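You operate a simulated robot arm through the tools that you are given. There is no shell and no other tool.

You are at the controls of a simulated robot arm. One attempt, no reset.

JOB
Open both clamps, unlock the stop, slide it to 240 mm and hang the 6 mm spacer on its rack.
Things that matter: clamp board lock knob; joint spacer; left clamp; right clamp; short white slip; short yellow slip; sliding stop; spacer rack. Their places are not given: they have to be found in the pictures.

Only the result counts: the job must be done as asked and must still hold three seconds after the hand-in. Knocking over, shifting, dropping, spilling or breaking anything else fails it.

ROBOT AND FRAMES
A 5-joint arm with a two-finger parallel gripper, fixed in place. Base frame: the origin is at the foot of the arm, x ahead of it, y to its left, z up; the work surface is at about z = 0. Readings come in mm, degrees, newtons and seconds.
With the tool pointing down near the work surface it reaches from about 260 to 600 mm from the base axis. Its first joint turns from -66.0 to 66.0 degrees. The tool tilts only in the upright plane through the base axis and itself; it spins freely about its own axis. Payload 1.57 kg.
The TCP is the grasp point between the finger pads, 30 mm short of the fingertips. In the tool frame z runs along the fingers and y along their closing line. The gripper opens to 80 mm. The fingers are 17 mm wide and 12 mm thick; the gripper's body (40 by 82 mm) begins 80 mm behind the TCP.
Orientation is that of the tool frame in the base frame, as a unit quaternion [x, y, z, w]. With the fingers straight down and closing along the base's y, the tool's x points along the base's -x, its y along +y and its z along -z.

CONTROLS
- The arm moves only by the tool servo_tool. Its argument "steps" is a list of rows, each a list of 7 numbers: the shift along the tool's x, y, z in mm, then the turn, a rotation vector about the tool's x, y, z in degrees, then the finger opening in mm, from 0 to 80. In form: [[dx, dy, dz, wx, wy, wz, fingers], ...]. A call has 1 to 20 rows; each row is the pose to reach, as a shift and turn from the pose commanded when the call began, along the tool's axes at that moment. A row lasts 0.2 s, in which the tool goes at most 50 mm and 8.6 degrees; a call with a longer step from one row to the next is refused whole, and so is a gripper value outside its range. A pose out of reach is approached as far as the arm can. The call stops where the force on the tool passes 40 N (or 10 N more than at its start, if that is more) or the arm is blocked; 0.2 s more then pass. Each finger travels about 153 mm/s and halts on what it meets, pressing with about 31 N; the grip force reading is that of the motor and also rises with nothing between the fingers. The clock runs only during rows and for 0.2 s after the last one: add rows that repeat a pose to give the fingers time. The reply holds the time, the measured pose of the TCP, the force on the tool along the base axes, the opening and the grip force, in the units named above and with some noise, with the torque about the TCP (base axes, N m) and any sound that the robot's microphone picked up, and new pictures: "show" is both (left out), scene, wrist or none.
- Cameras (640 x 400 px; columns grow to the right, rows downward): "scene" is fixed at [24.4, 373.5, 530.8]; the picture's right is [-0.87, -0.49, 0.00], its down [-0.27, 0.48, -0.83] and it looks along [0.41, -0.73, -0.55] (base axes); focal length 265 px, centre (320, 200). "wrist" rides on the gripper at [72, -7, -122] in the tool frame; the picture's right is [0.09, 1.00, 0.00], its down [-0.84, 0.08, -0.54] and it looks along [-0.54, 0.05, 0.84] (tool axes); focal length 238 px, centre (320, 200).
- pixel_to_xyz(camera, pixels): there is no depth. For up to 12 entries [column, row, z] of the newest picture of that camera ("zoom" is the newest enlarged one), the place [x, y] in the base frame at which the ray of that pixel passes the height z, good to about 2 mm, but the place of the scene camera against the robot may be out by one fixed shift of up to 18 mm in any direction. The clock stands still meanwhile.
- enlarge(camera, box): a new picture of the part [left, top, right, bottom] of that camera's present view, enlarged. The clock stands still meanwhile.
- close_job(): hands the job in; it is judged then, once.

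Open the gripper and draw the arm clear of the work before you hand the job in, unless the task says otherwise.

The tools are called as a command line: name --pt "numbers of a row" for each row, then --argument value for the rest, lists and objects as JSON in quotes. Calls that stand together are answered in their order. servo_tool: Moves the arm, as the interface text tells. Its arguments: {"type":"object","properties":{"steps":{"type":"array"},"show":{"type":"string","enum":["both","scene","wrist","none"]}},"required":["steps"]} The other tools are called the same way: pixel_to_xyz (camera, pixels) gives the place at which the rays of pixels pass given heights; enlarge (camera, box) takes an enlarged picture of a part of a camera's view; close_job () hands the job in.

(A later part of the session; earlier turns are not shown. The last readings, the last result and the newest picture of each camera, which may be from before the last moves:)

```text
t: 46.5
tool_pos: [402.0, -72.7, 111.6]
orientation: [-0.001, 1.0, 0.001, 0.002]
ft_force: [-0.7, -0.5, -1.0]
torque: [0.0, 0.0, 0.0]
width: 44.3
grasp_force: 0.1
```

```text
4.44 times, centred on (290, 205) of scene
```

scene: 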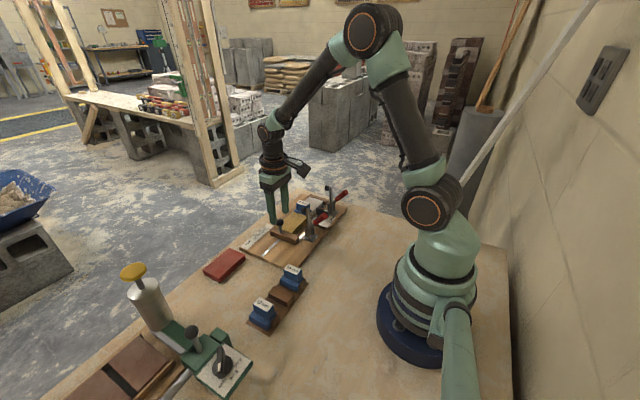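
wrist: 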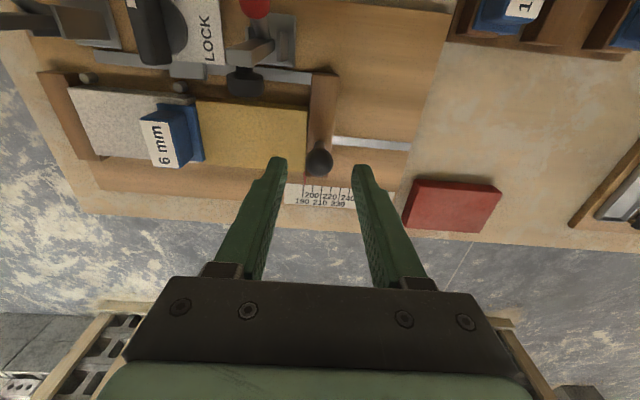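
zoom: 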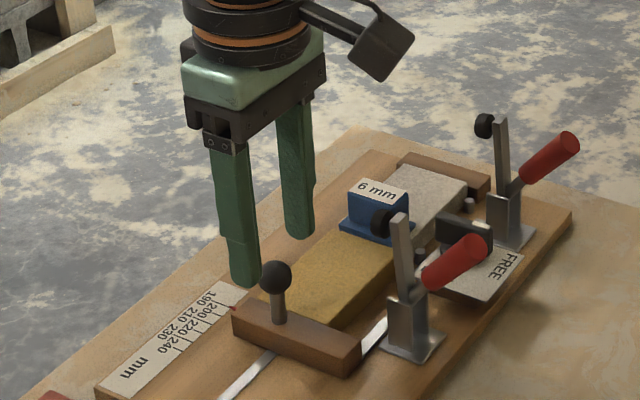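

Aligned: the ball (zoom (318,139)) is centred with a ~0.7 mm bias as wished. I move +2 mm in x, lower to TCP z≈79 and close softly on the ball.

servo_tool --pt "-2 0 10 0 0 0 44" --pt "-2 0 20 0 0 0 44" --pt "-2 0 28 0 0 0 44" --pt "-2 0 33 0 0 0 44" --pt "-2 0 33 0 0 0 36" --pt "-2 0 33 0 0 0 28" --pt "-2 0 33 0 0 0 20" --pt "-2 0 33 0 0 0 12" --pt "-2 0 33 0 0 0 12" --show "both"

enlarge --camera "wrist" --box '[240, 110, 400, 260]'

enlarge --camera "scene" --box '[240, 170, 340, 260]'

```text
t: 48.5
tool_pos: [404.4, -71.6, 81.0]
orientation: [-0.001, 1.0, 0.001, 0.0]
ft_force: [2.6, -0.1, -3.7]
torque: [-0.03, 0.0, 0.0]
width: 20.8
grasp_force: 34.2
```

scene: 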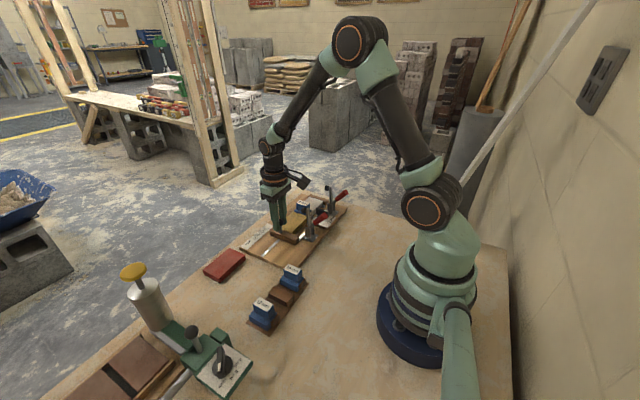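
wrist: 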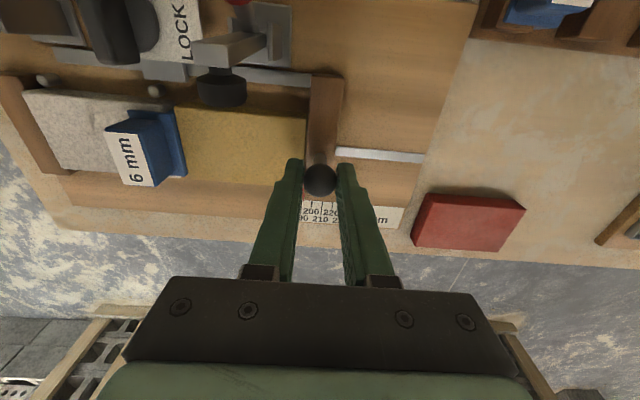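

```text
2.67 times, centred on (320, 185) of wrist
```

zoom: 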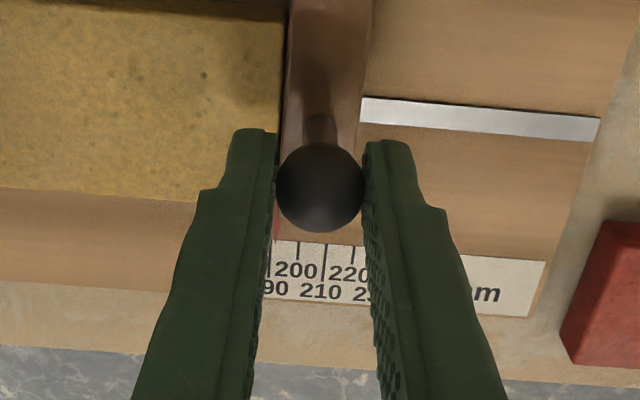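

```text
4.44 times, centred on (290, 215) of scene
```

zoom: 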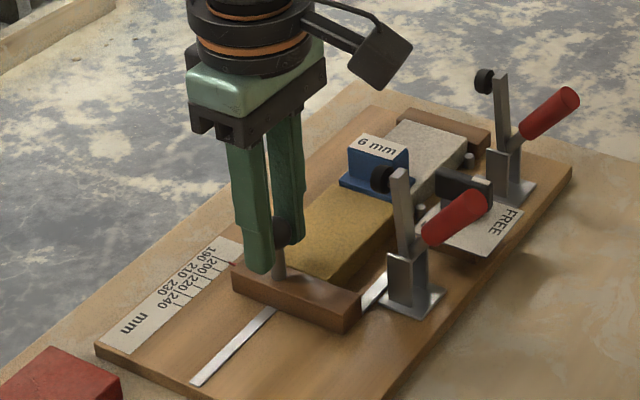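

The ball is held (20.8 mm). I slide the stop +46 mm in y at a gentle rate, and then read the scale.

servo_tool --pt "0 3 0 0 0 0 12" --pt "0 8 0 0 0 0 12" --pt "0 13 0 0 0 0 12" --pt "0 18 0 0 0 0 12" --pt "0 23 0 0 0 0 12" --pt "0 28 0 0 0 0 12" --pt "0 33 0 0 0 0 12" --pt "0 38 0 0 0 0 12" --pt "0 42 0 0 0 0 12" --pt "0 45 0 0 0 0 12" --pt "0 46 0 0 0 0 12" --pt "0 46 0 0 0 0 12" --show "both"

enlarge --camera "wrist" --box '[240, 110, 400, 260]'

enlarge --camera "scene" --box '[240, 200, 320, 270]'

```text
t: 51.1
tool_pos: [405.6, -25.3, 78.9]
orientation: [-0.001, 1.0, 0.0, 0.001]
ft_force: [7.9, 0.3, -14.1]
torque: [0.0, -0.19, -0.07]
width: 21.1
grasp_force: 34.4
```

scene: 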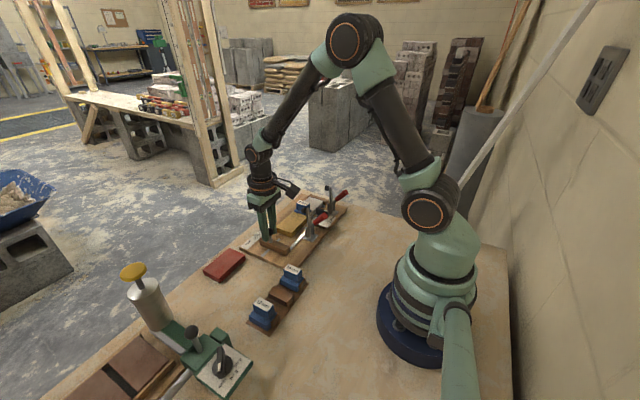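
wrist: 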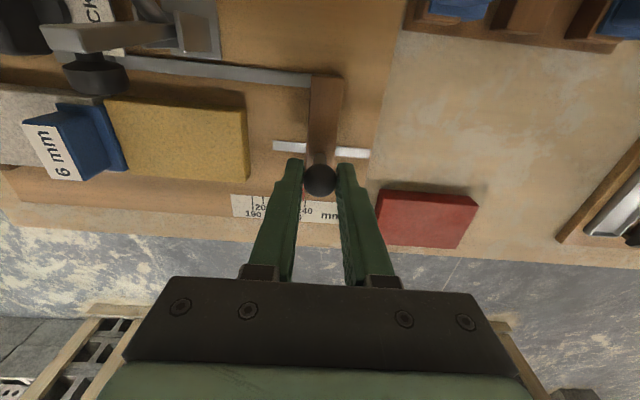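

```text
2.67 times, centred on (320, 185) of wrist
```

zoom: 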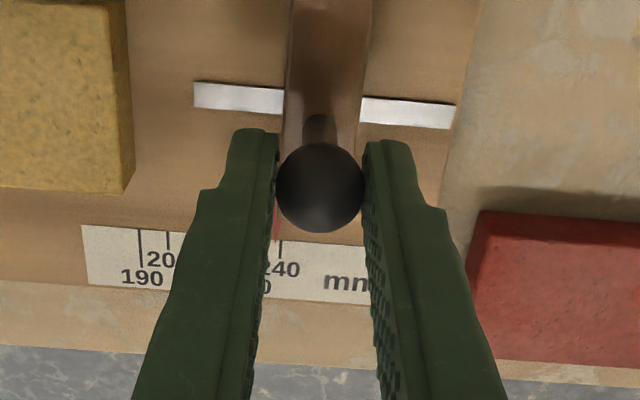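

```text
5.71 times, centred on (280, 235) of scene
```

zoom: 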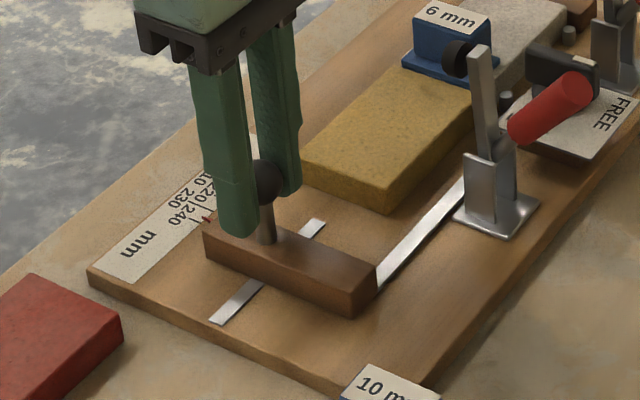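

The yellow slip stayed; the pointer tip (zoom (276,238)) is just short of the 240 tick (281,248). I zoom in more for an exact reading.

enlarge --camera "wrist" --box '[285, 185, 325, 215]'

enlarge --camera "scene" --box '[255, 228, 285, 252]'

```text
13.33 times, centred on (305, 200) of wrist
```

zoom: 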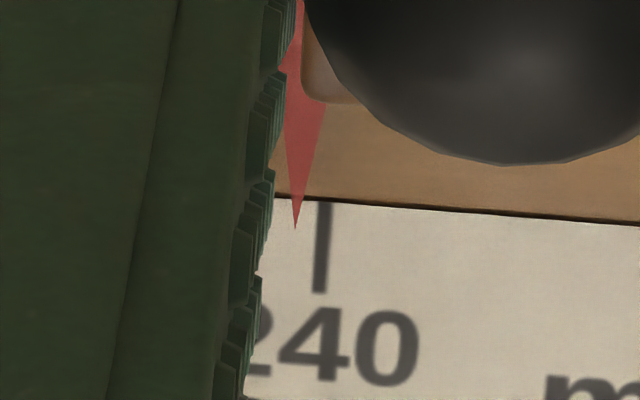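

```text
16.00 times, centred on (270, 240) of scene
```

zoom: 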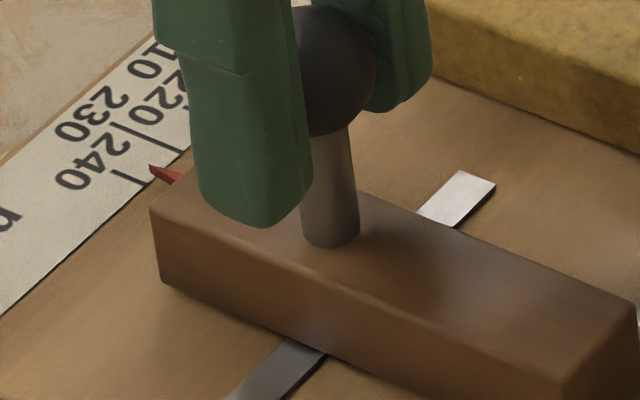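

Pointer tip at x=296 vs the 240 tick at x≈322.5 in the 13.3× zoom (≈2.0 px, 10.5 px per 10 mm) → 1.9 mm short. I move +1.9 mm and re-read.

servo_tool --pt "0 1 0 0 0 0 12" --pt "0 1.9 0 0 0 0 12" --pt "0 1.9 0 0 0 0 12" --pt "0 1.9 0 0 0 0 12" --show "wrist"

enlarge --camera "wrist" --box '[285, 185, 325, 215]'

```text
t: 52.1
tool_pos: [405.0, -24.3, 79.6]
orientation: [-0.001, 1.0, 0.0, 0.002]
ft_force: [4.5, 1.5, -3.2]
torque: [0.03, -0.04, -0.02]
width: 20.9
grasp_force: 34.6
```

wrist: 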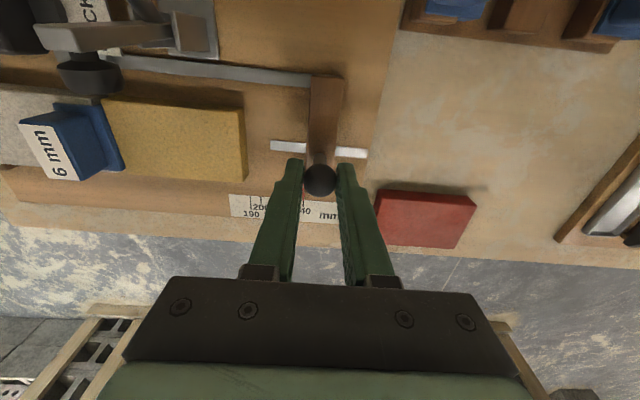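

```text
13.33 times, centred on (305, 200) of wrist
```

zoom: 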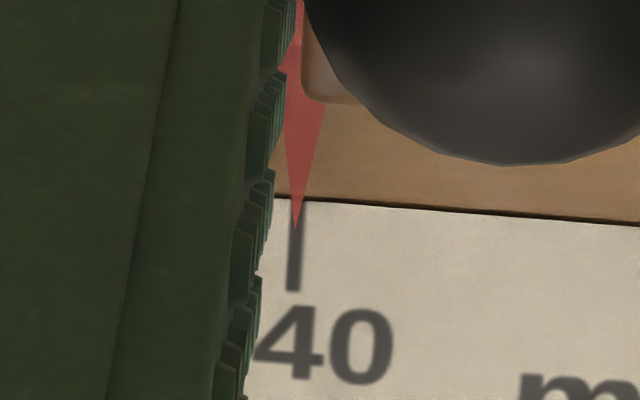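

The pointer tip now coincides with the 240 tick (both at x≈296). I release the ball and rise, then re-check the reading.

servo_tool --pt "0 0 0 0 0 0 24" --pt "0 0 0 0 0 0 36" --pt "0 0 0 0 0 0 44" --pt "0 0 -20 0 0 0 44" --pt "0 0 -50 0 0 0 44" --pt "0 0 -50 0 0 0 44" --show "both"

enlarge --camera "wrist" --box '[270, 150, 350, 200]'

```text
t: 53.5
tool_pos: [402.8, -24.1, 129.5]
orientation: [-0.001, 1.0, 0.0, 0.001]
ft_force: [-0.4, 0.8, -0.5]
torque: [-0.03, -0.01, -0.02]
width: 43.8
grasp_force: 0.0
```

scene: 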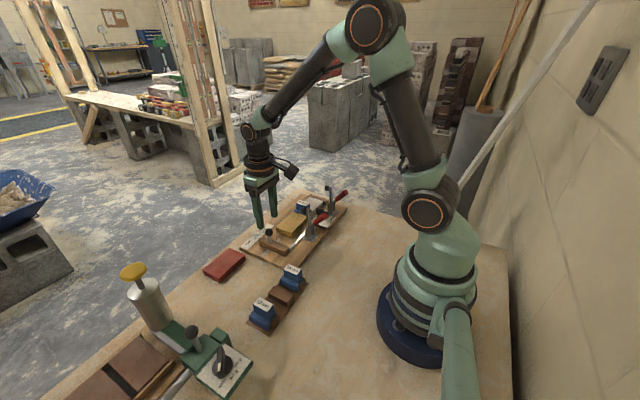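
wrist: 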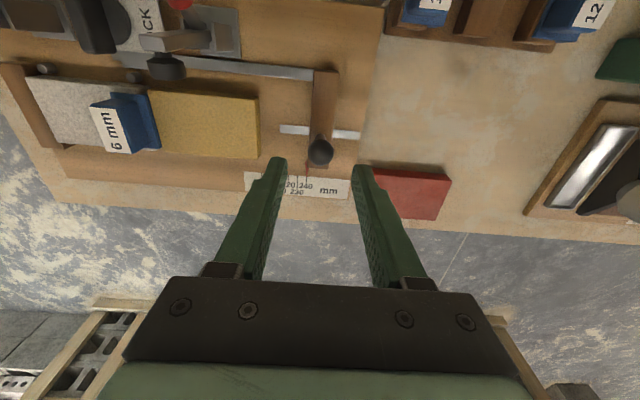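

```text
8.00 times, centred on (310, 175) of wrist
```

zoom: 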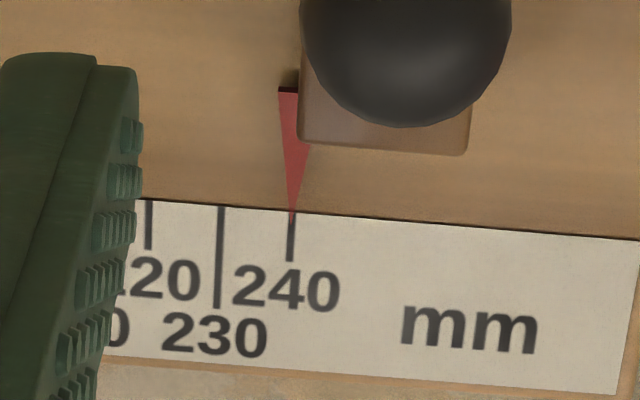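

The stop reads 240 mm. Next, the spacer: I rise a bit and move above it (tool ≈ (403, −198, 160)) for a close view.

servo_tool --pt "0 0 -35 0 0 0 44" --pt "0 -44 -35 0 0 0 44" --pt "0 -88 -35 0 0 0 44" --pt "0 -132 -35 0 0 0 44" --pt "0 -174 -35 0 0 0 44" --pt "0 -174 -35 0 0 0 44" --show "both"

enlarge --camera "wrist" --box '[260, 80, 400, 190]'

enlarge --camera "scene" --box '[275, 180, 345, 240]'

```text
t: 54.9
tool_pos: [404.3, -198.4, 165.0]
orientation: [-0.001, 1.0, -0.001, 0.0]
ft_force: [0.2, 0.0, -0.2]
torque: [0.0, 0.01, -0.01]
width: 43.9
grasp_force: 0.0
```

scene: 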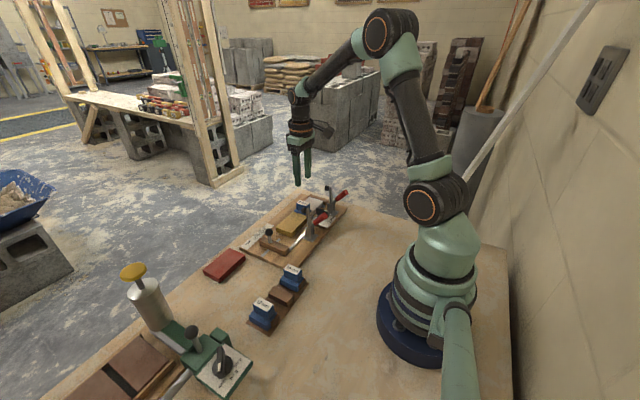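
wrist: 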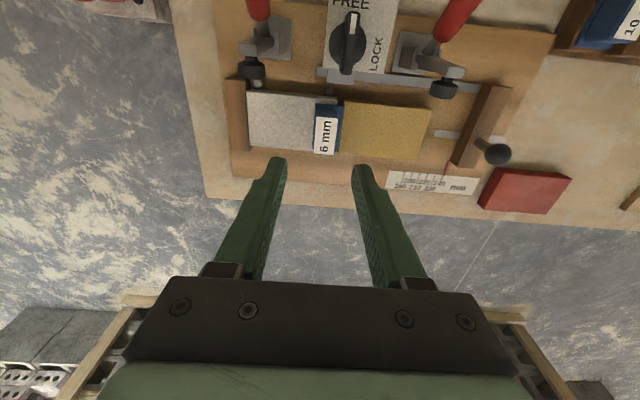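

```text
3.64 times, centred on (330, 135) of wrist
```

zoom: 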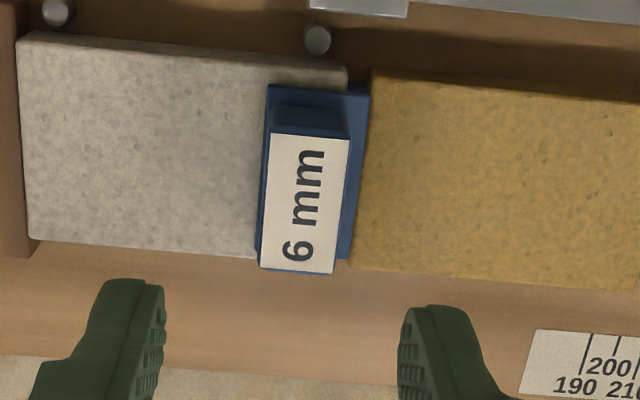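

```text
6.67 times, centred on (310, 210) of scene
```

zoom: 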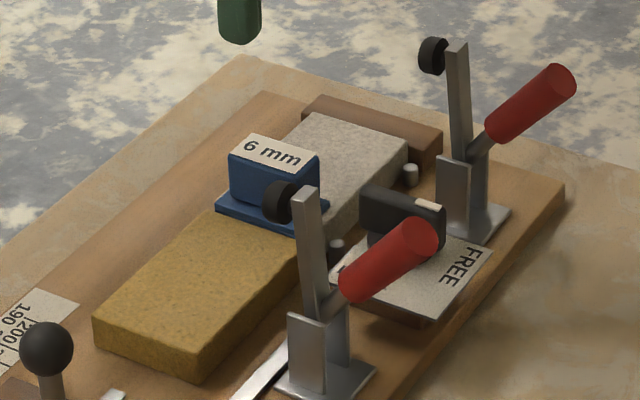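

The 6 mm spacer: label top at z≈61, centre ≈ (403.5, −193.5), grip block ~20 mm wide (y) × 36 mm long (x); flange top ≈ 32. I move +4.5 mm in y and lower to TCP z≈100 to check alignment.

servo_tool --pt "0 4.5 0 0 0 0 40" --pt "0 4.5 25 0 0 0 40" --pt "0 4.5 50 0 0 0 40" --pt "0 4.5 65 0 0 0 40" --pt "0 4.5 65 0 0 0 40" --show "both"

enlarge --camera "wrist" --box '[240, 110, 400, 260]'

enlarge --camera "scene" --box '[275, 170, 345, 230]'

```text
t: 56.1
tool_pos: [404.4, -193.1, 98.6]
orientation: [-0.001, 1.0, -0.001, 0.001]
ft_force: [-0.5, 0.3, 1.1]
torque: [-0.01, 0.02, -0.03]
width: 40.1
grasp_force: 0.0
```

scene: 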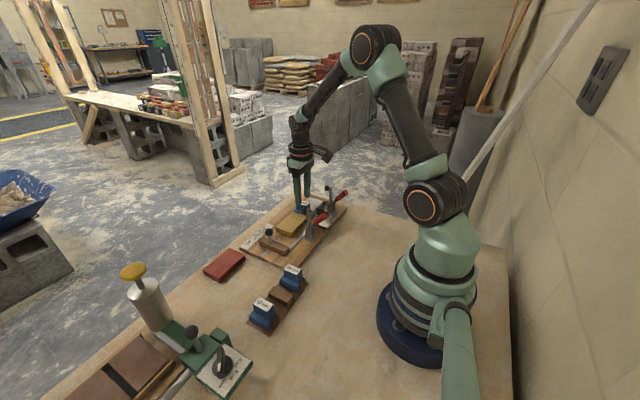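
wrist: 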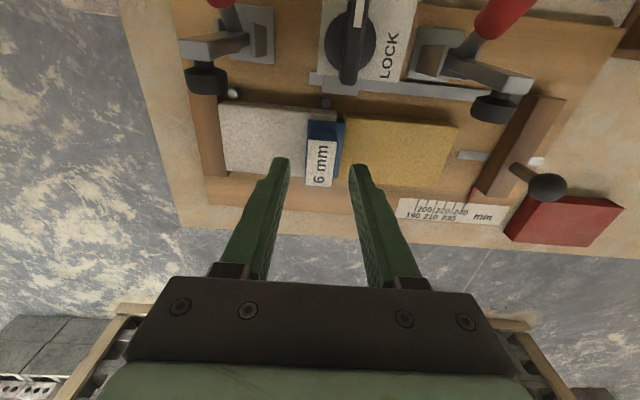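

```text
2.67 times, centred on (320, 185) of wrist
```

zoom: 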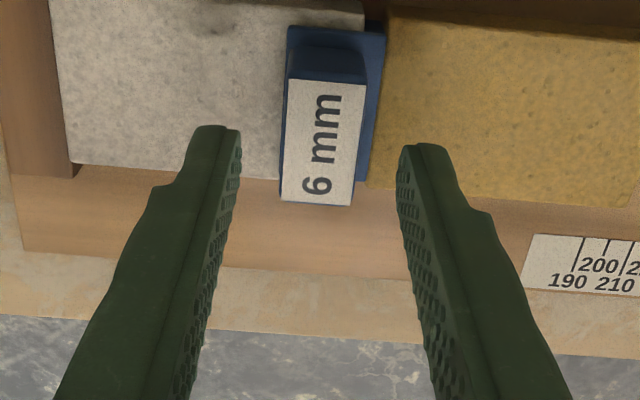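

```text
6.67 times, centred on (310, 200) of scene
```

zoom: 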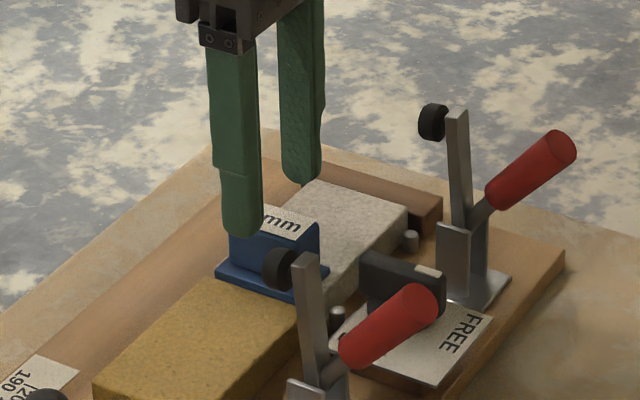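

Centred well (label (322,142) vs finger midpoint 321). I descend to TCP z≈70 and close gently, with a 0.5 mm bias toward −y (against the white slip and fence).

servo_tool --pt "0 -0.5 10 0 0 0 40" --pt "0 -0.5 20 0 0 0 40" --pt "0 -0.5 26 0 0 0 40" --pt "0 -0.5 28.5 0 0 0 40" --pt "0 -0.5 28.5 0 0 0 34" --pt "0 -0.5 28.5 0 0 0 28" --pt "0 -0.5 28.5 0 0 0 22" --pt "0 -0.5 28.5 0 0 0 18" --pt "0 -0.5 28.5 0 0 0 15" --pt "0 -0.5 28.5 0 0 0 15" --show "both"

enlarge --camera "wrist" --box '[240, 110, 400, 260]'

enlarge --camera "scene" --box '[275, 180, 345, 240]'

```text
t: 58.3
tool_pos: [404.0, -194.8, 71.4]
orientation: [0.0, 1.0, -0.001, 0.001]
ft_force: [0.4, 2.9, 0.0]
torque: [0.14, -0.04, -0.02]
width: 20.8
grasp_force: 30.9
```

scene: 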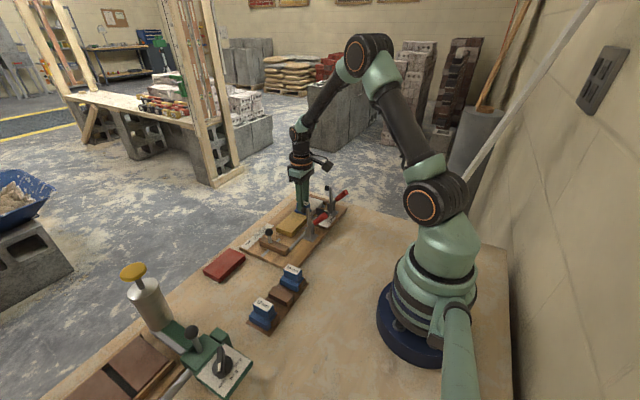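
wrist: 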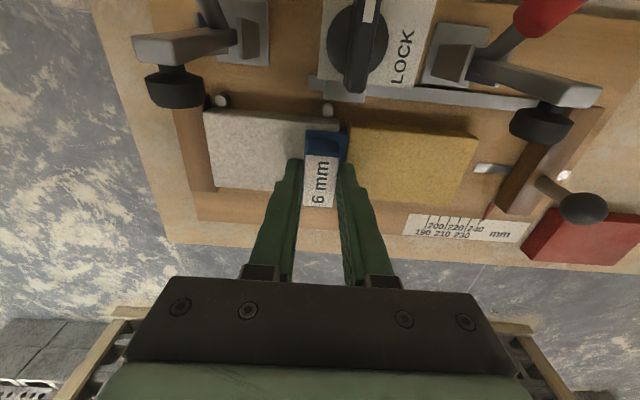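

```text
2.67 times, centred on (320, 185) of wrist
```

zoom: 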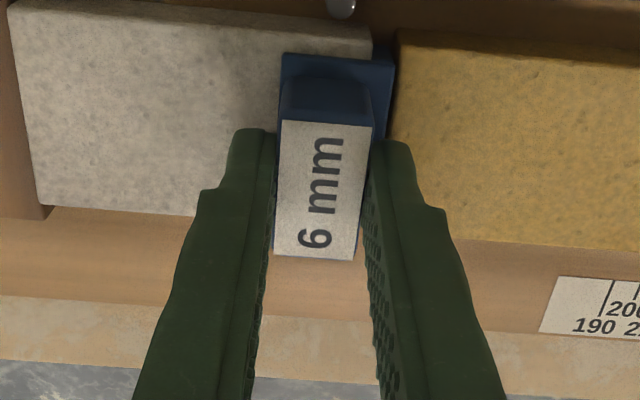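

```text
6.67 times, centred on (310, 210) of scene
```

zoom: 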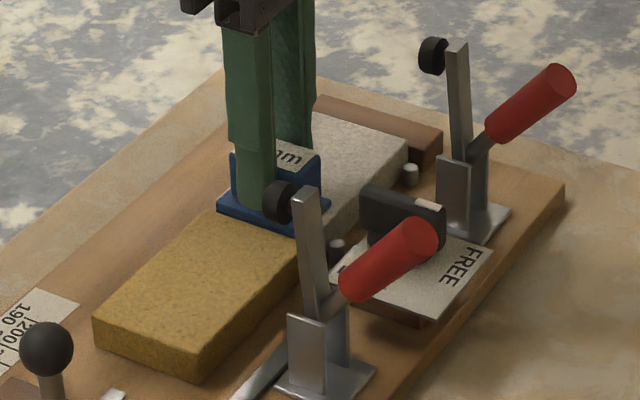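

Spacer held (20.8 mm, 31 N grip, side load just 3 N). I lift straight up slowly.

servo_tool --pt "0 0 -2 0 0 0 10" --pt "0 0 -4 0 0 0 10" --pt "0 0 -7 0 0 0 10" --pt "0 0 -10 0 0 0 10" --pt "0 0 -14 0 0 0 10" --pt "0 0 -18 0 0 0 10" --pt "0 0 -24 0 0 0 10" --pt "0 0 -32 0 0 0 10" --pt "0 0 -42 0 0 0 10" --pt "0 0 -55 0 0 0 10" --pt "0 0 -55 0 0 0 10" --show "both"

enlarge --camera "wrist" --box '[180, 80, 500, 260]'

enlarge --camera "scene" --box '[260, 160, 350, 240]'

```text
t: 60.7
tool_pos: [404.1, -194.8, 127.7]
orientation: [-0.001, 1.0, 0.0, 0.002]
ft_force: [0.5, 0.3, 0.3]
torque: [0.04, -0.01, 0.03]
width: 20.9
grasp_force: 30.8
```

scene: 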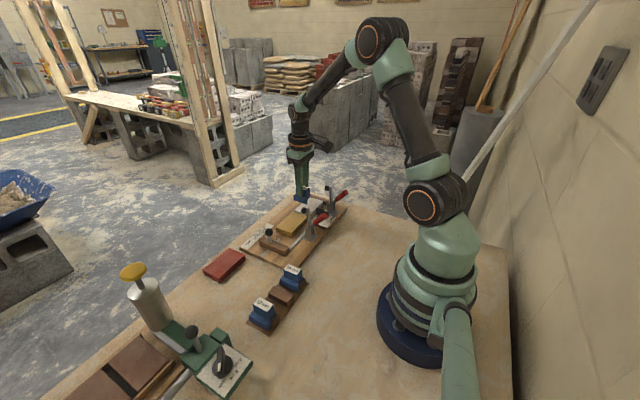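
wrist: 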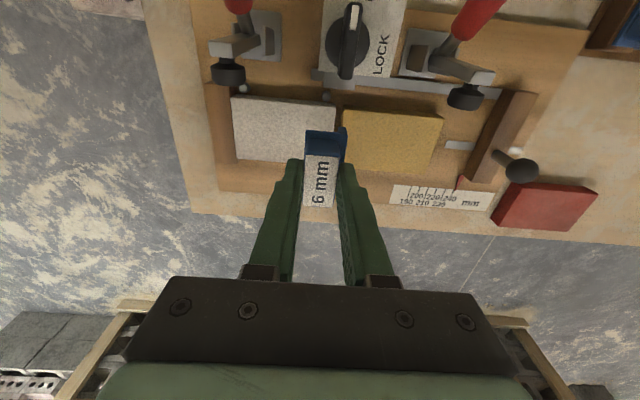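

```text
2.00 times, centred on (340, 170) of wrist
```

zoom: 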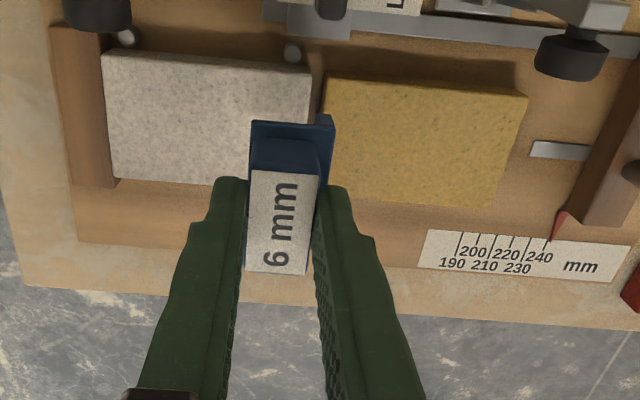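

```text
5.00 times, centred on (305, 200) of scene
```

zoom: 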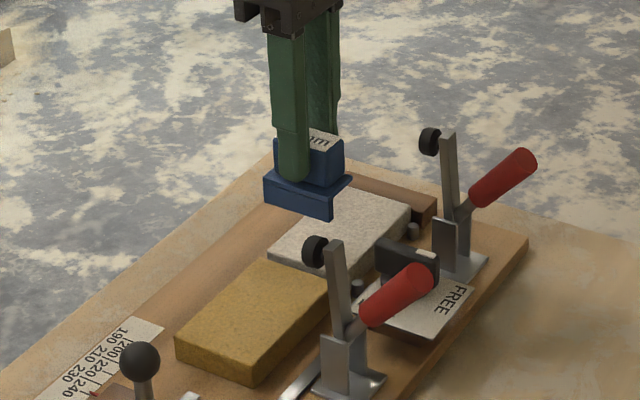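

The spacer came out cleanly and the slips stayed put. I raise to z≈200 and carry it to a spot just in front of the rack (tool ≈ (340, 85)) to view the rack from directly above.

servo_tool --pt "0 0 -36 0 0 0 10" --pt "0 0 -72 0 0 0 10" --pt "8 35 -72 0 0 0 10" --pt "16 70 -72 0 0 0 10" --pt "24 110 -72 0 0 0 10" --pt "32 150 -72 0 0 0 10" --pt "40 190 -72 0 0 0 10" --pt "50 230 -60 0 0 0 10" --pt "60 265 -45 0 0 0 10" --pt "64 280 -32 0 0 0 10" --pt "64 280 -22 0 0 0 10" --pt "64 280 -22 0 0 0 10" --show "both"

enlarge --camera "wrist" --box '[250, 20, 410, 145]'

enlarge --camera "scene" --box '[230, 180, 330, 340]'

```text
t: 63.3
tool_pos: [340.6, 84.9, 148.1]
orientation: [-0.001, 1.0, 0.0, 0.001]
ft_force: [-1.2, 0.1, -0.1]
torque: [-0.01, 0.01, 0.01]
width: 20.7
grasp_force: 31.3
```

scene: 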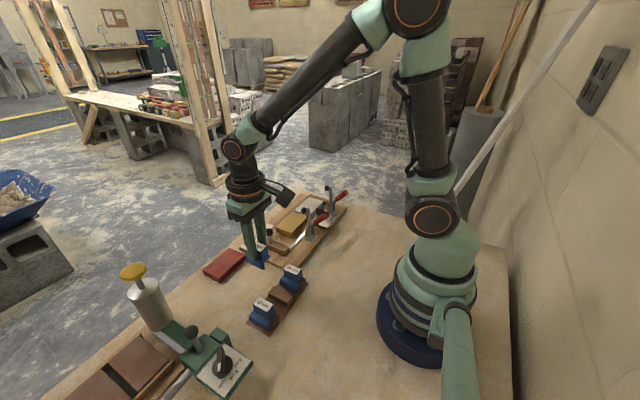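
wrist: 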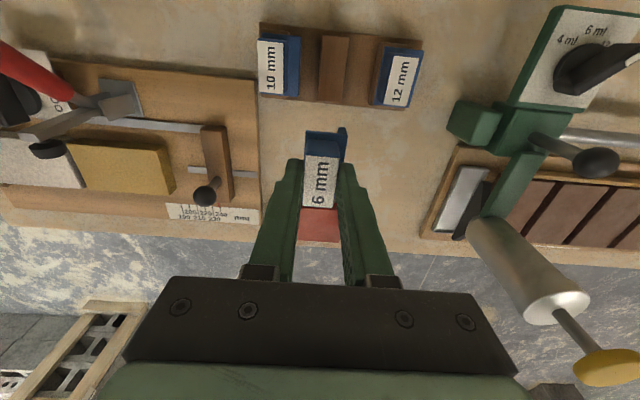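

```text
3.20 times, centred on (330, 82) of wrist
```

zoom: 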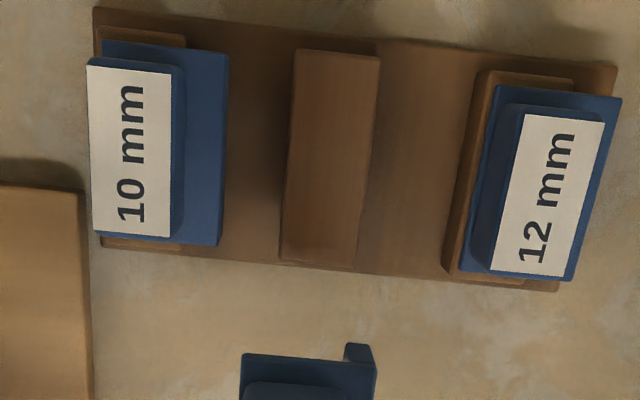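

```text
2.50 times, centred on (280, 260) of scene
```

zoom: 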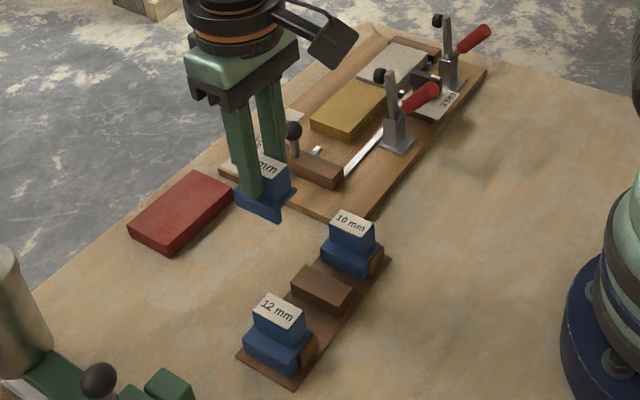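

The rack is clear from above: middle block spans y≈79.4–102.2, x≈260–312 (top z≈25); held spacer's flange is y 72.7–100.8 with blade inner face ≈94.8. Stored spacers sit with their blade ~2 mm off the block's +y face and label at x≈285, so I move +9.5 mm in y and −55 mm in x, still above.

servo_tool --pt "20 4 0 0 0 0 10" --pt "40 8 0 0 0 0 10" --pt "55 9.5 0 0 0 0 10" --pt "55 9.5 15 0 0 0 10" --pt "55 9.5 32 0 0 0 10" --pt "55 9.5 42 0 0 0 10" --pt "55 9.5 42 0 0 0 10" --show "both"

enlarge --camera "wrist" --box '[220, 110, 420, 235]'

enlarge --camera "scene" --box '[235, 240, 325, 340]'

```text
t: 64.9
tool_pos: [286.1, 95.1, 105.8]
orientation: [0.0, 1.0, 0.0, 0.001]
ft_force: [0.6, 0.0, -0.2]
torque: [0.0, 0.0, 0.02]
width: 20.7
grasp_force: 30.9
```

scene: 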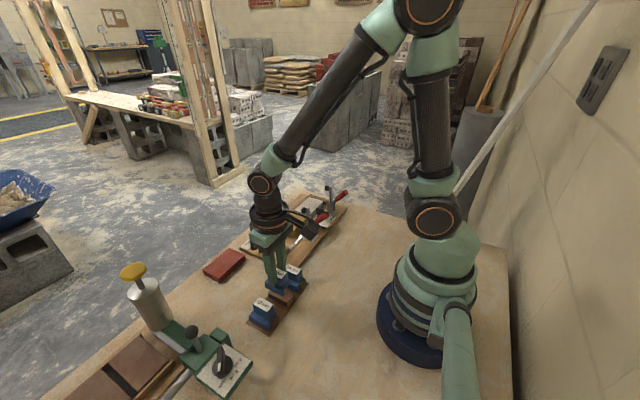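
wrist: 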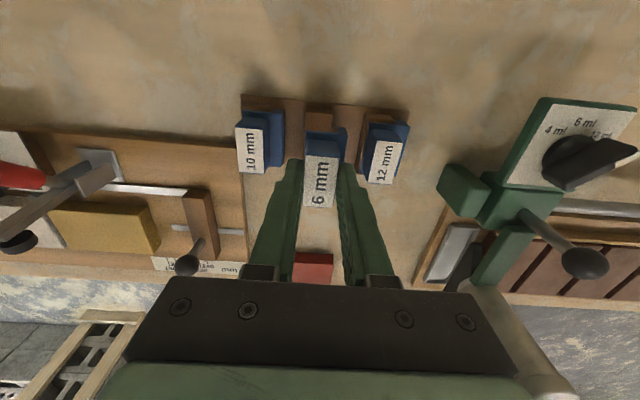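

```text
3.20 times, centred on (320, 172) of wrist
```

zoom: 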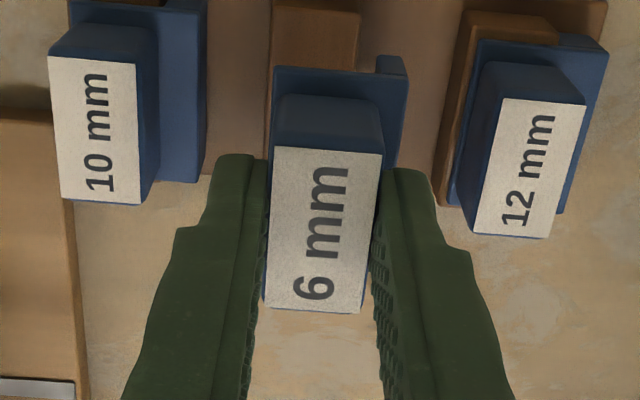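

```text
4.00 times, centred on (280, 290) of scene
```

zoom: 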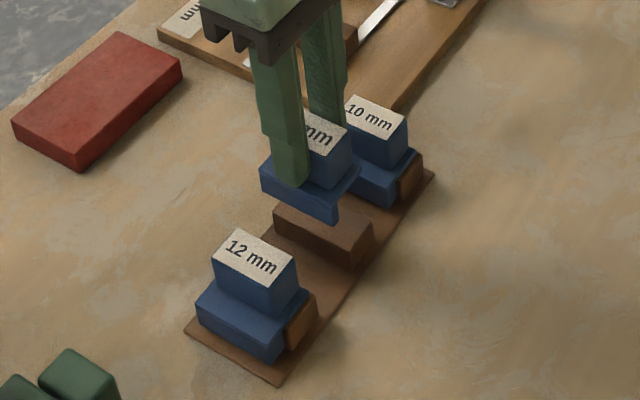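

Alignment looks right: blade inner face ≈105.3 vs block's +y face ≈102.8 and the flange over the block. I nudge −1.5 mm in x and lower to TCP z≈77.

servo_tool --pt "1.5 0 8 0 0 0 10" --pt "1.5 0 16 0 0 0 10" --pt "1.5 0 22 0 0 0 10" --pt "1.5 0 26 0 0 0 10" --pt "1.5 0 29 0 0 0 10" --pt "1.5 0 29 0 0 0 10" --show "both"

enlarge --camera "wrist" --box '[220, 110, 420, 235]'

enlarge --camera "scene" --box '[245, 250, 315, 330]'

```text
t: 66.3
tool_pos: [284.2, 96.3, 76.4]
orientation: [-0.002, 1.0, 0.001, 0.001]
ft_force: [-0.1, -0.4, -0.5]
torque: [0.01, 0.03, 0.0]
width: 20.8
grasp_force: 30.6
```

scene: 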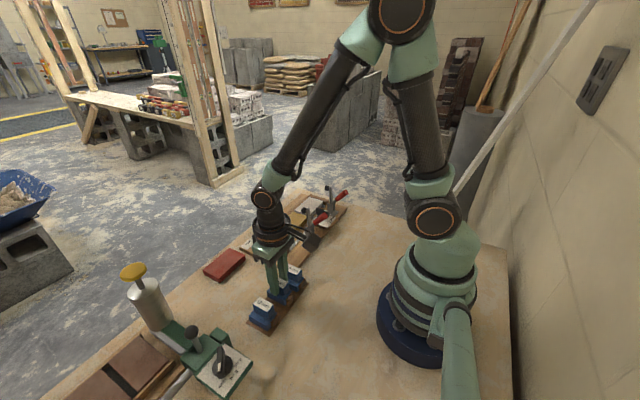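
wrist: 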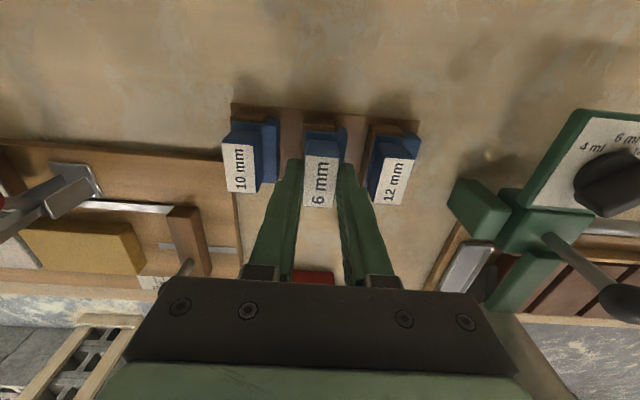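

```text
3.20 times, centred on (320, 172) of wrist
```

zoom: 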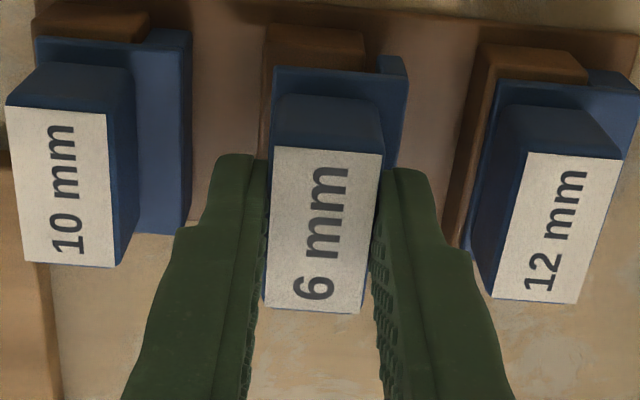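

```text
5.00 times, centred on (280, 290) of scene
```

zoom: 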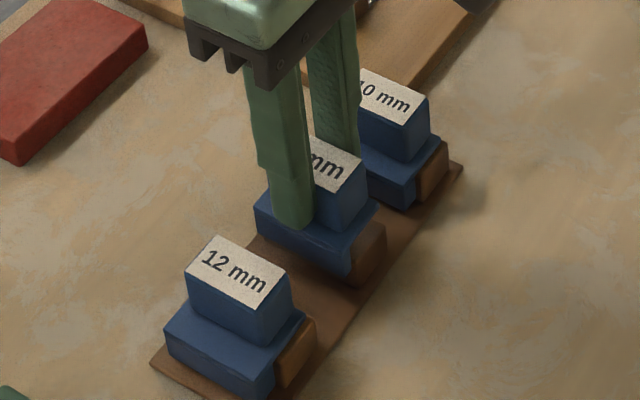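

The blade is entering beside the block with no contact force. I lower in 1 mm steps over the last few mm.

servo_tool --pt "0 0 1.5 0 0 0 10" --pt "0 0 3 0 0 0 10" --pt "0 0 4 0 0 0 10" --pt "0 0 4 0 0 0 10" --show "none"

```text
t: 67.3
tool_pos: [284.0, 93.9, 73.7]
orientation: [-0.001, 1.0, -0.001, 0.0]
ft_force: [0.2, 0.1, 0.1]
torque: [-0.01, -0.02, -0.01]
width: 20.6
grasp_force: 30.9
```

No contact yet at z≈73. I go down another 2 mm.

servo_tool --pt "0 0 1 0 0 0 10" --pt "0 0 2 0 0 0 10" --pt "0 0 2 0 0 0 10" --show "both"

enlarge --camera "scene" --box '[245, 250, 315, 330]'

enlarge --camera "wrist" --box '[220, 110, 420, 235]'

```text
t: 68.1
tool_pos: [284.3, 94.8, 70.1]
orientation: [-0.001, 1.0, 0.0, 0.001]
ft_force: [-0.7, 0.1, -1.3]
torque: [0.0, -0.02, 0.01]
width: 21.0
grasp_force: 31.2
```

scene: 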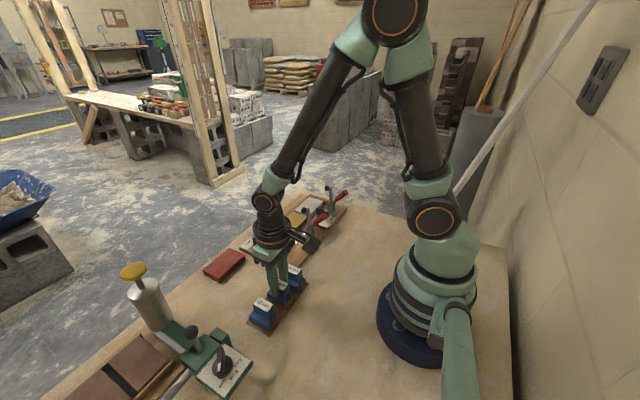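
wrist: 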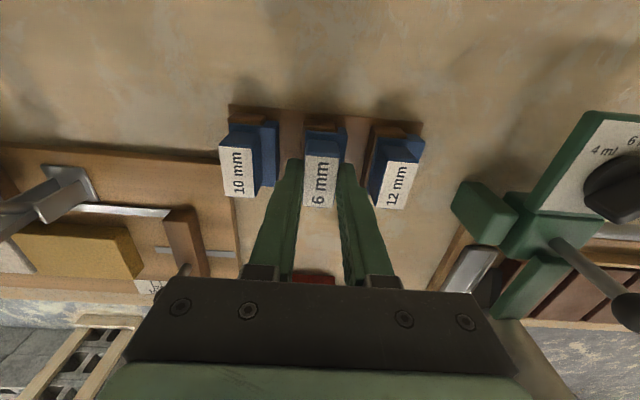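

```text
5.00 times, centred on (280, 290) of scene
```

zoom: 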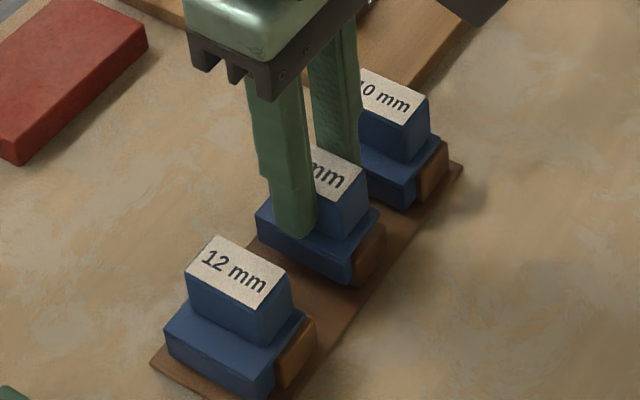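

```text
3.20 times, centred on (320, 172) of wrist
```

zoom: 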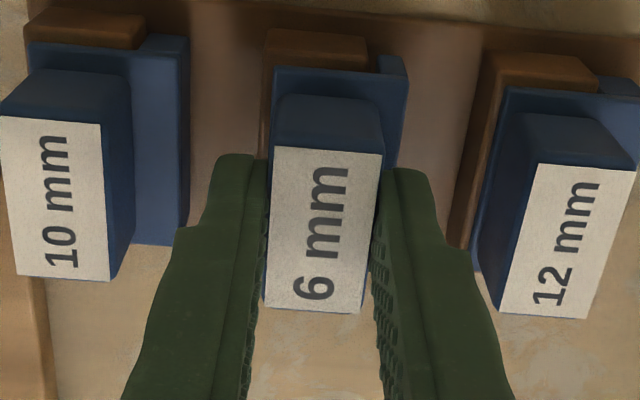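

Still no contact at z≈70. I continue down 2 mm more in small steps.

servo_tool --pt "0 0 0.7 0 0 0 10" --pt "0 0 1.4 0 0 0 10" --pt "0 0 1.4 0 0 0 10" --show "none"

```text
t: 68.9
tool_pos: [283.4, 95.7, 69.6]
orientation: [-0.001, 1.0, 0.0, 0.002]
ft_force: [0.2, -0.8, -0.6]
torque: [0.0, 0.0, -0.02]
width: 20.7
grasp_force: 30.8
```

No contact yet (force ≈0). Another 1.5 mm.

servo_tool --pt "0 0 0.7 0 0 0 10" --pt "0 0 1.5 0 0 0 10" --pt "0 0 1.5 0 0 0 10" --show "none"

```text
t: 69.7
tool_pos: [283.4, 95.8, 68.3]
orientation: [-0.001, 1.0, 0.0, 0.0]
ft_force: [0.7, 0.9, 0.2]
torque: [0.0, 0.0, 0.01]
width: 20.8
grasp_force: 30.7
```

Still free. I look again before going further.

servo_tool --pt "0 0 0.7 0 0 0 10" --pt "0 0 1.4 0 0 0 10" --pt "0 0 1.4 0 0 0 10" --show "both"

enlarge --camera "scene" --box '[255, 262, 305, 322]'

enlarge --camera "wrist" --box '[220, 110, 420, 235]'

```text
t: 70.5
tool_pos: [284.5, 95.0, 67.0]
orientation: [-0.001, 1.0, -0.001, 0.001]
ft_force: [-0.3, -1.4, -0.5]
torque: [-0.03, 0.02, 0.01]
width: 20.8
grasp_force: 30.6
```

scene: 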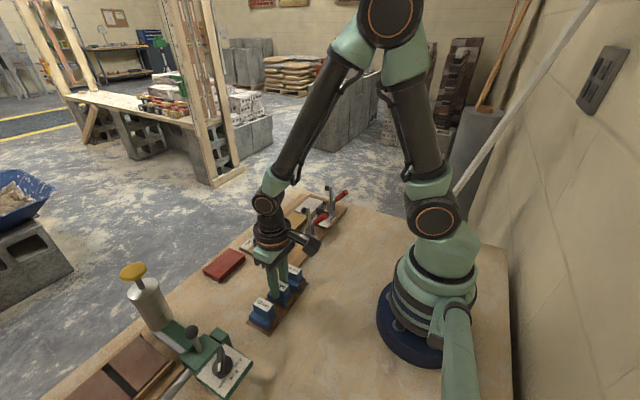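
wrist: 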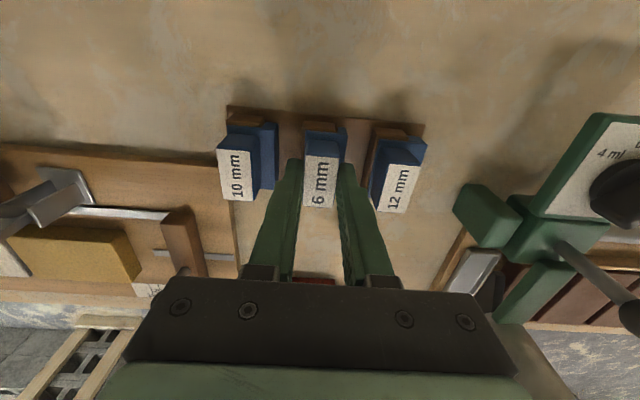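

```text
6.67 times, centred on (280, 292) of scene
```

zoom: 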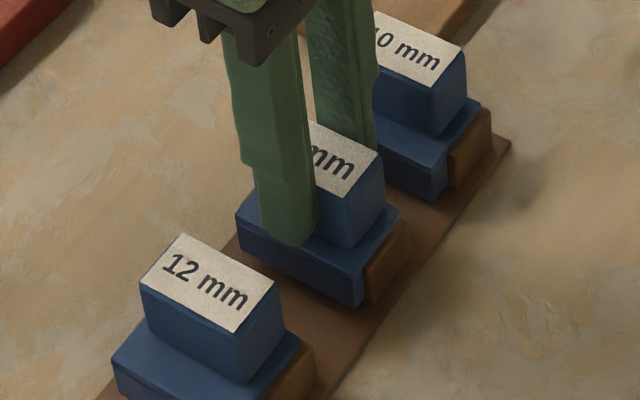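

```text
3.20 times, centred on (320, 172) of wrist
```

zoom: 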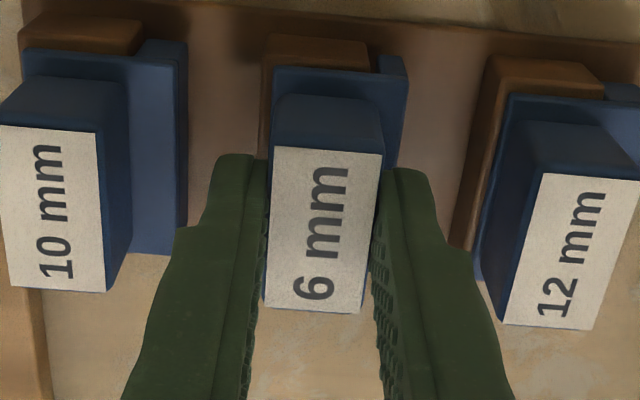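

The 6 mm label now lines up in height with its neighbours within about 1 mm. I creep down further to feel the contact.

servo_tool --pt "0 0 0.5 0 0 0 10" --pt "0 0 1 0 0 0 10" --pt "0 0 1 0 0 0 10" --show "none"

```text
t: 71.3
tool_pos: [283.5, 95.2, 65.1]
orientation: [-0.002, 1.0, 0.0, 0.001]
ft_force: [1.1, -0.5, 0.0]
torque: [0.0, -0.05, 0.0]
width: 20.7
grasp_force: 31.3
```

Still no contact force; I go down another 1 mm and look closely.

servo_tool --pt "0 0 0.5 0 0 0 10" --pt "0 0 1 0 0 0 10" --pt "0 0 1 0 0 0 10" --show "both"

enlarge --camera "scene" --box '[262, 270, 302, 310]'

enlarge --camera "wrist" --box '[280, 105, 370, 165]'

```text
t: 72.1
tool_pos: [283.9, 95.6, 64.2]
orientation: [-0.001, 1.0, -0.001, 0.0]
ft_force: [0.1, 0.1, 0.6]
torque: [-0.01, 0.01, 0.0]
width: 20.5
grasp_force: 30.8
```

scene: 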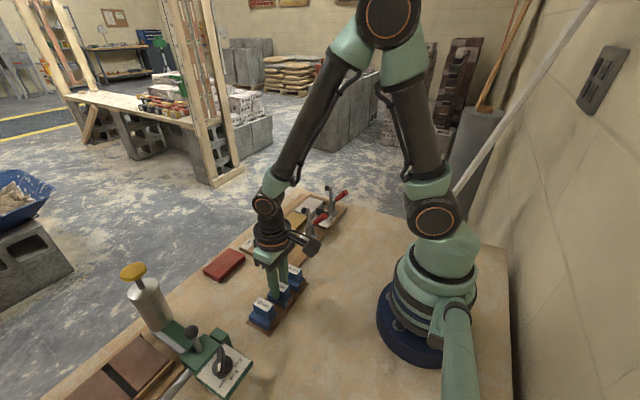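
wrist: 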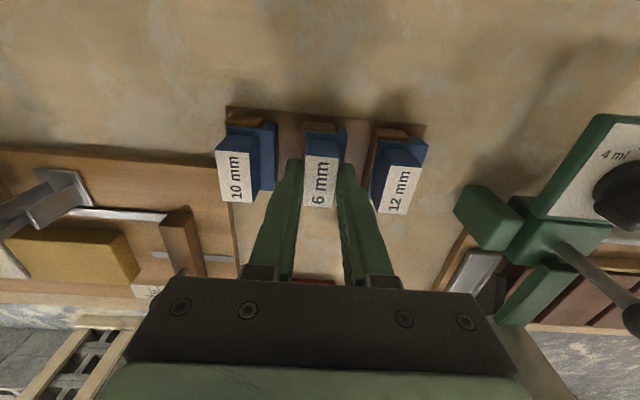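

```text
10.00 times, centred on (282, 290) of scene
```

zoom: 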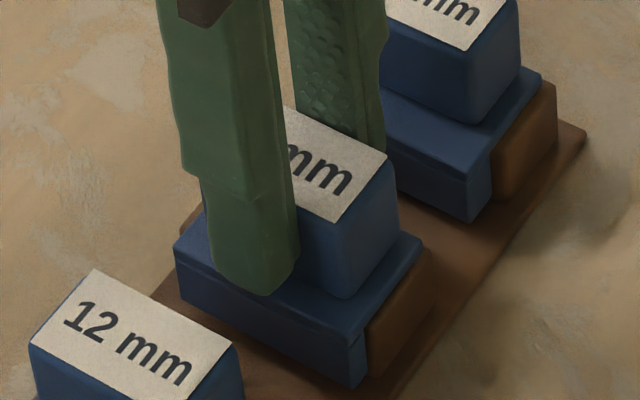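

```text
6.67 times, centred on (325, 135) of wrist
```

zoom: 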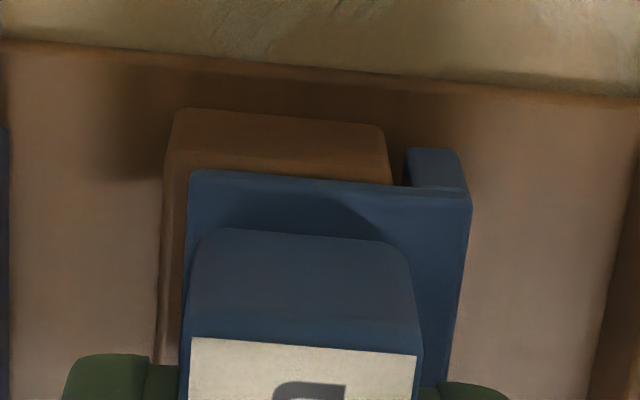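

The flange is very near the block top now. I keep creeping down 0.5 mm per row.

servo_tool --pt "0 0 0.5 0 0 0 10" --pt "0 0 1 0 0 0 10" --pt "0 0 1 0 0 0 10" --show "none"

```text
t: 72.9
tool_pos: [283.7, 94.5, 64.1]
orientation: [-0.001, 1.0, 0.0, 0.0]
ft_force: [0.2, -0.1, -0.2]
torque: [0.0, -0.01, -0.02]
width: 21.0
grasp_force: 30.9
```

No force yet; another 1 mm.

servo_tool --pt "0 0 0.5 0 0 0 10" --pt "0 0 1 0 0 0 10" --pt "0 0 1 0 0 0 10" --show "none"

```text
t: 73.7
tool_pos: [283.9, 94.3, 62.1]
orientation: [-0.002, 1.0, 0.0, 0.002]
ft_force: [-0.4, -0.8, -0.6]
torque: [0.02, 0.02, 0.03]
width: 20.7
grasp_force: 31.1
```

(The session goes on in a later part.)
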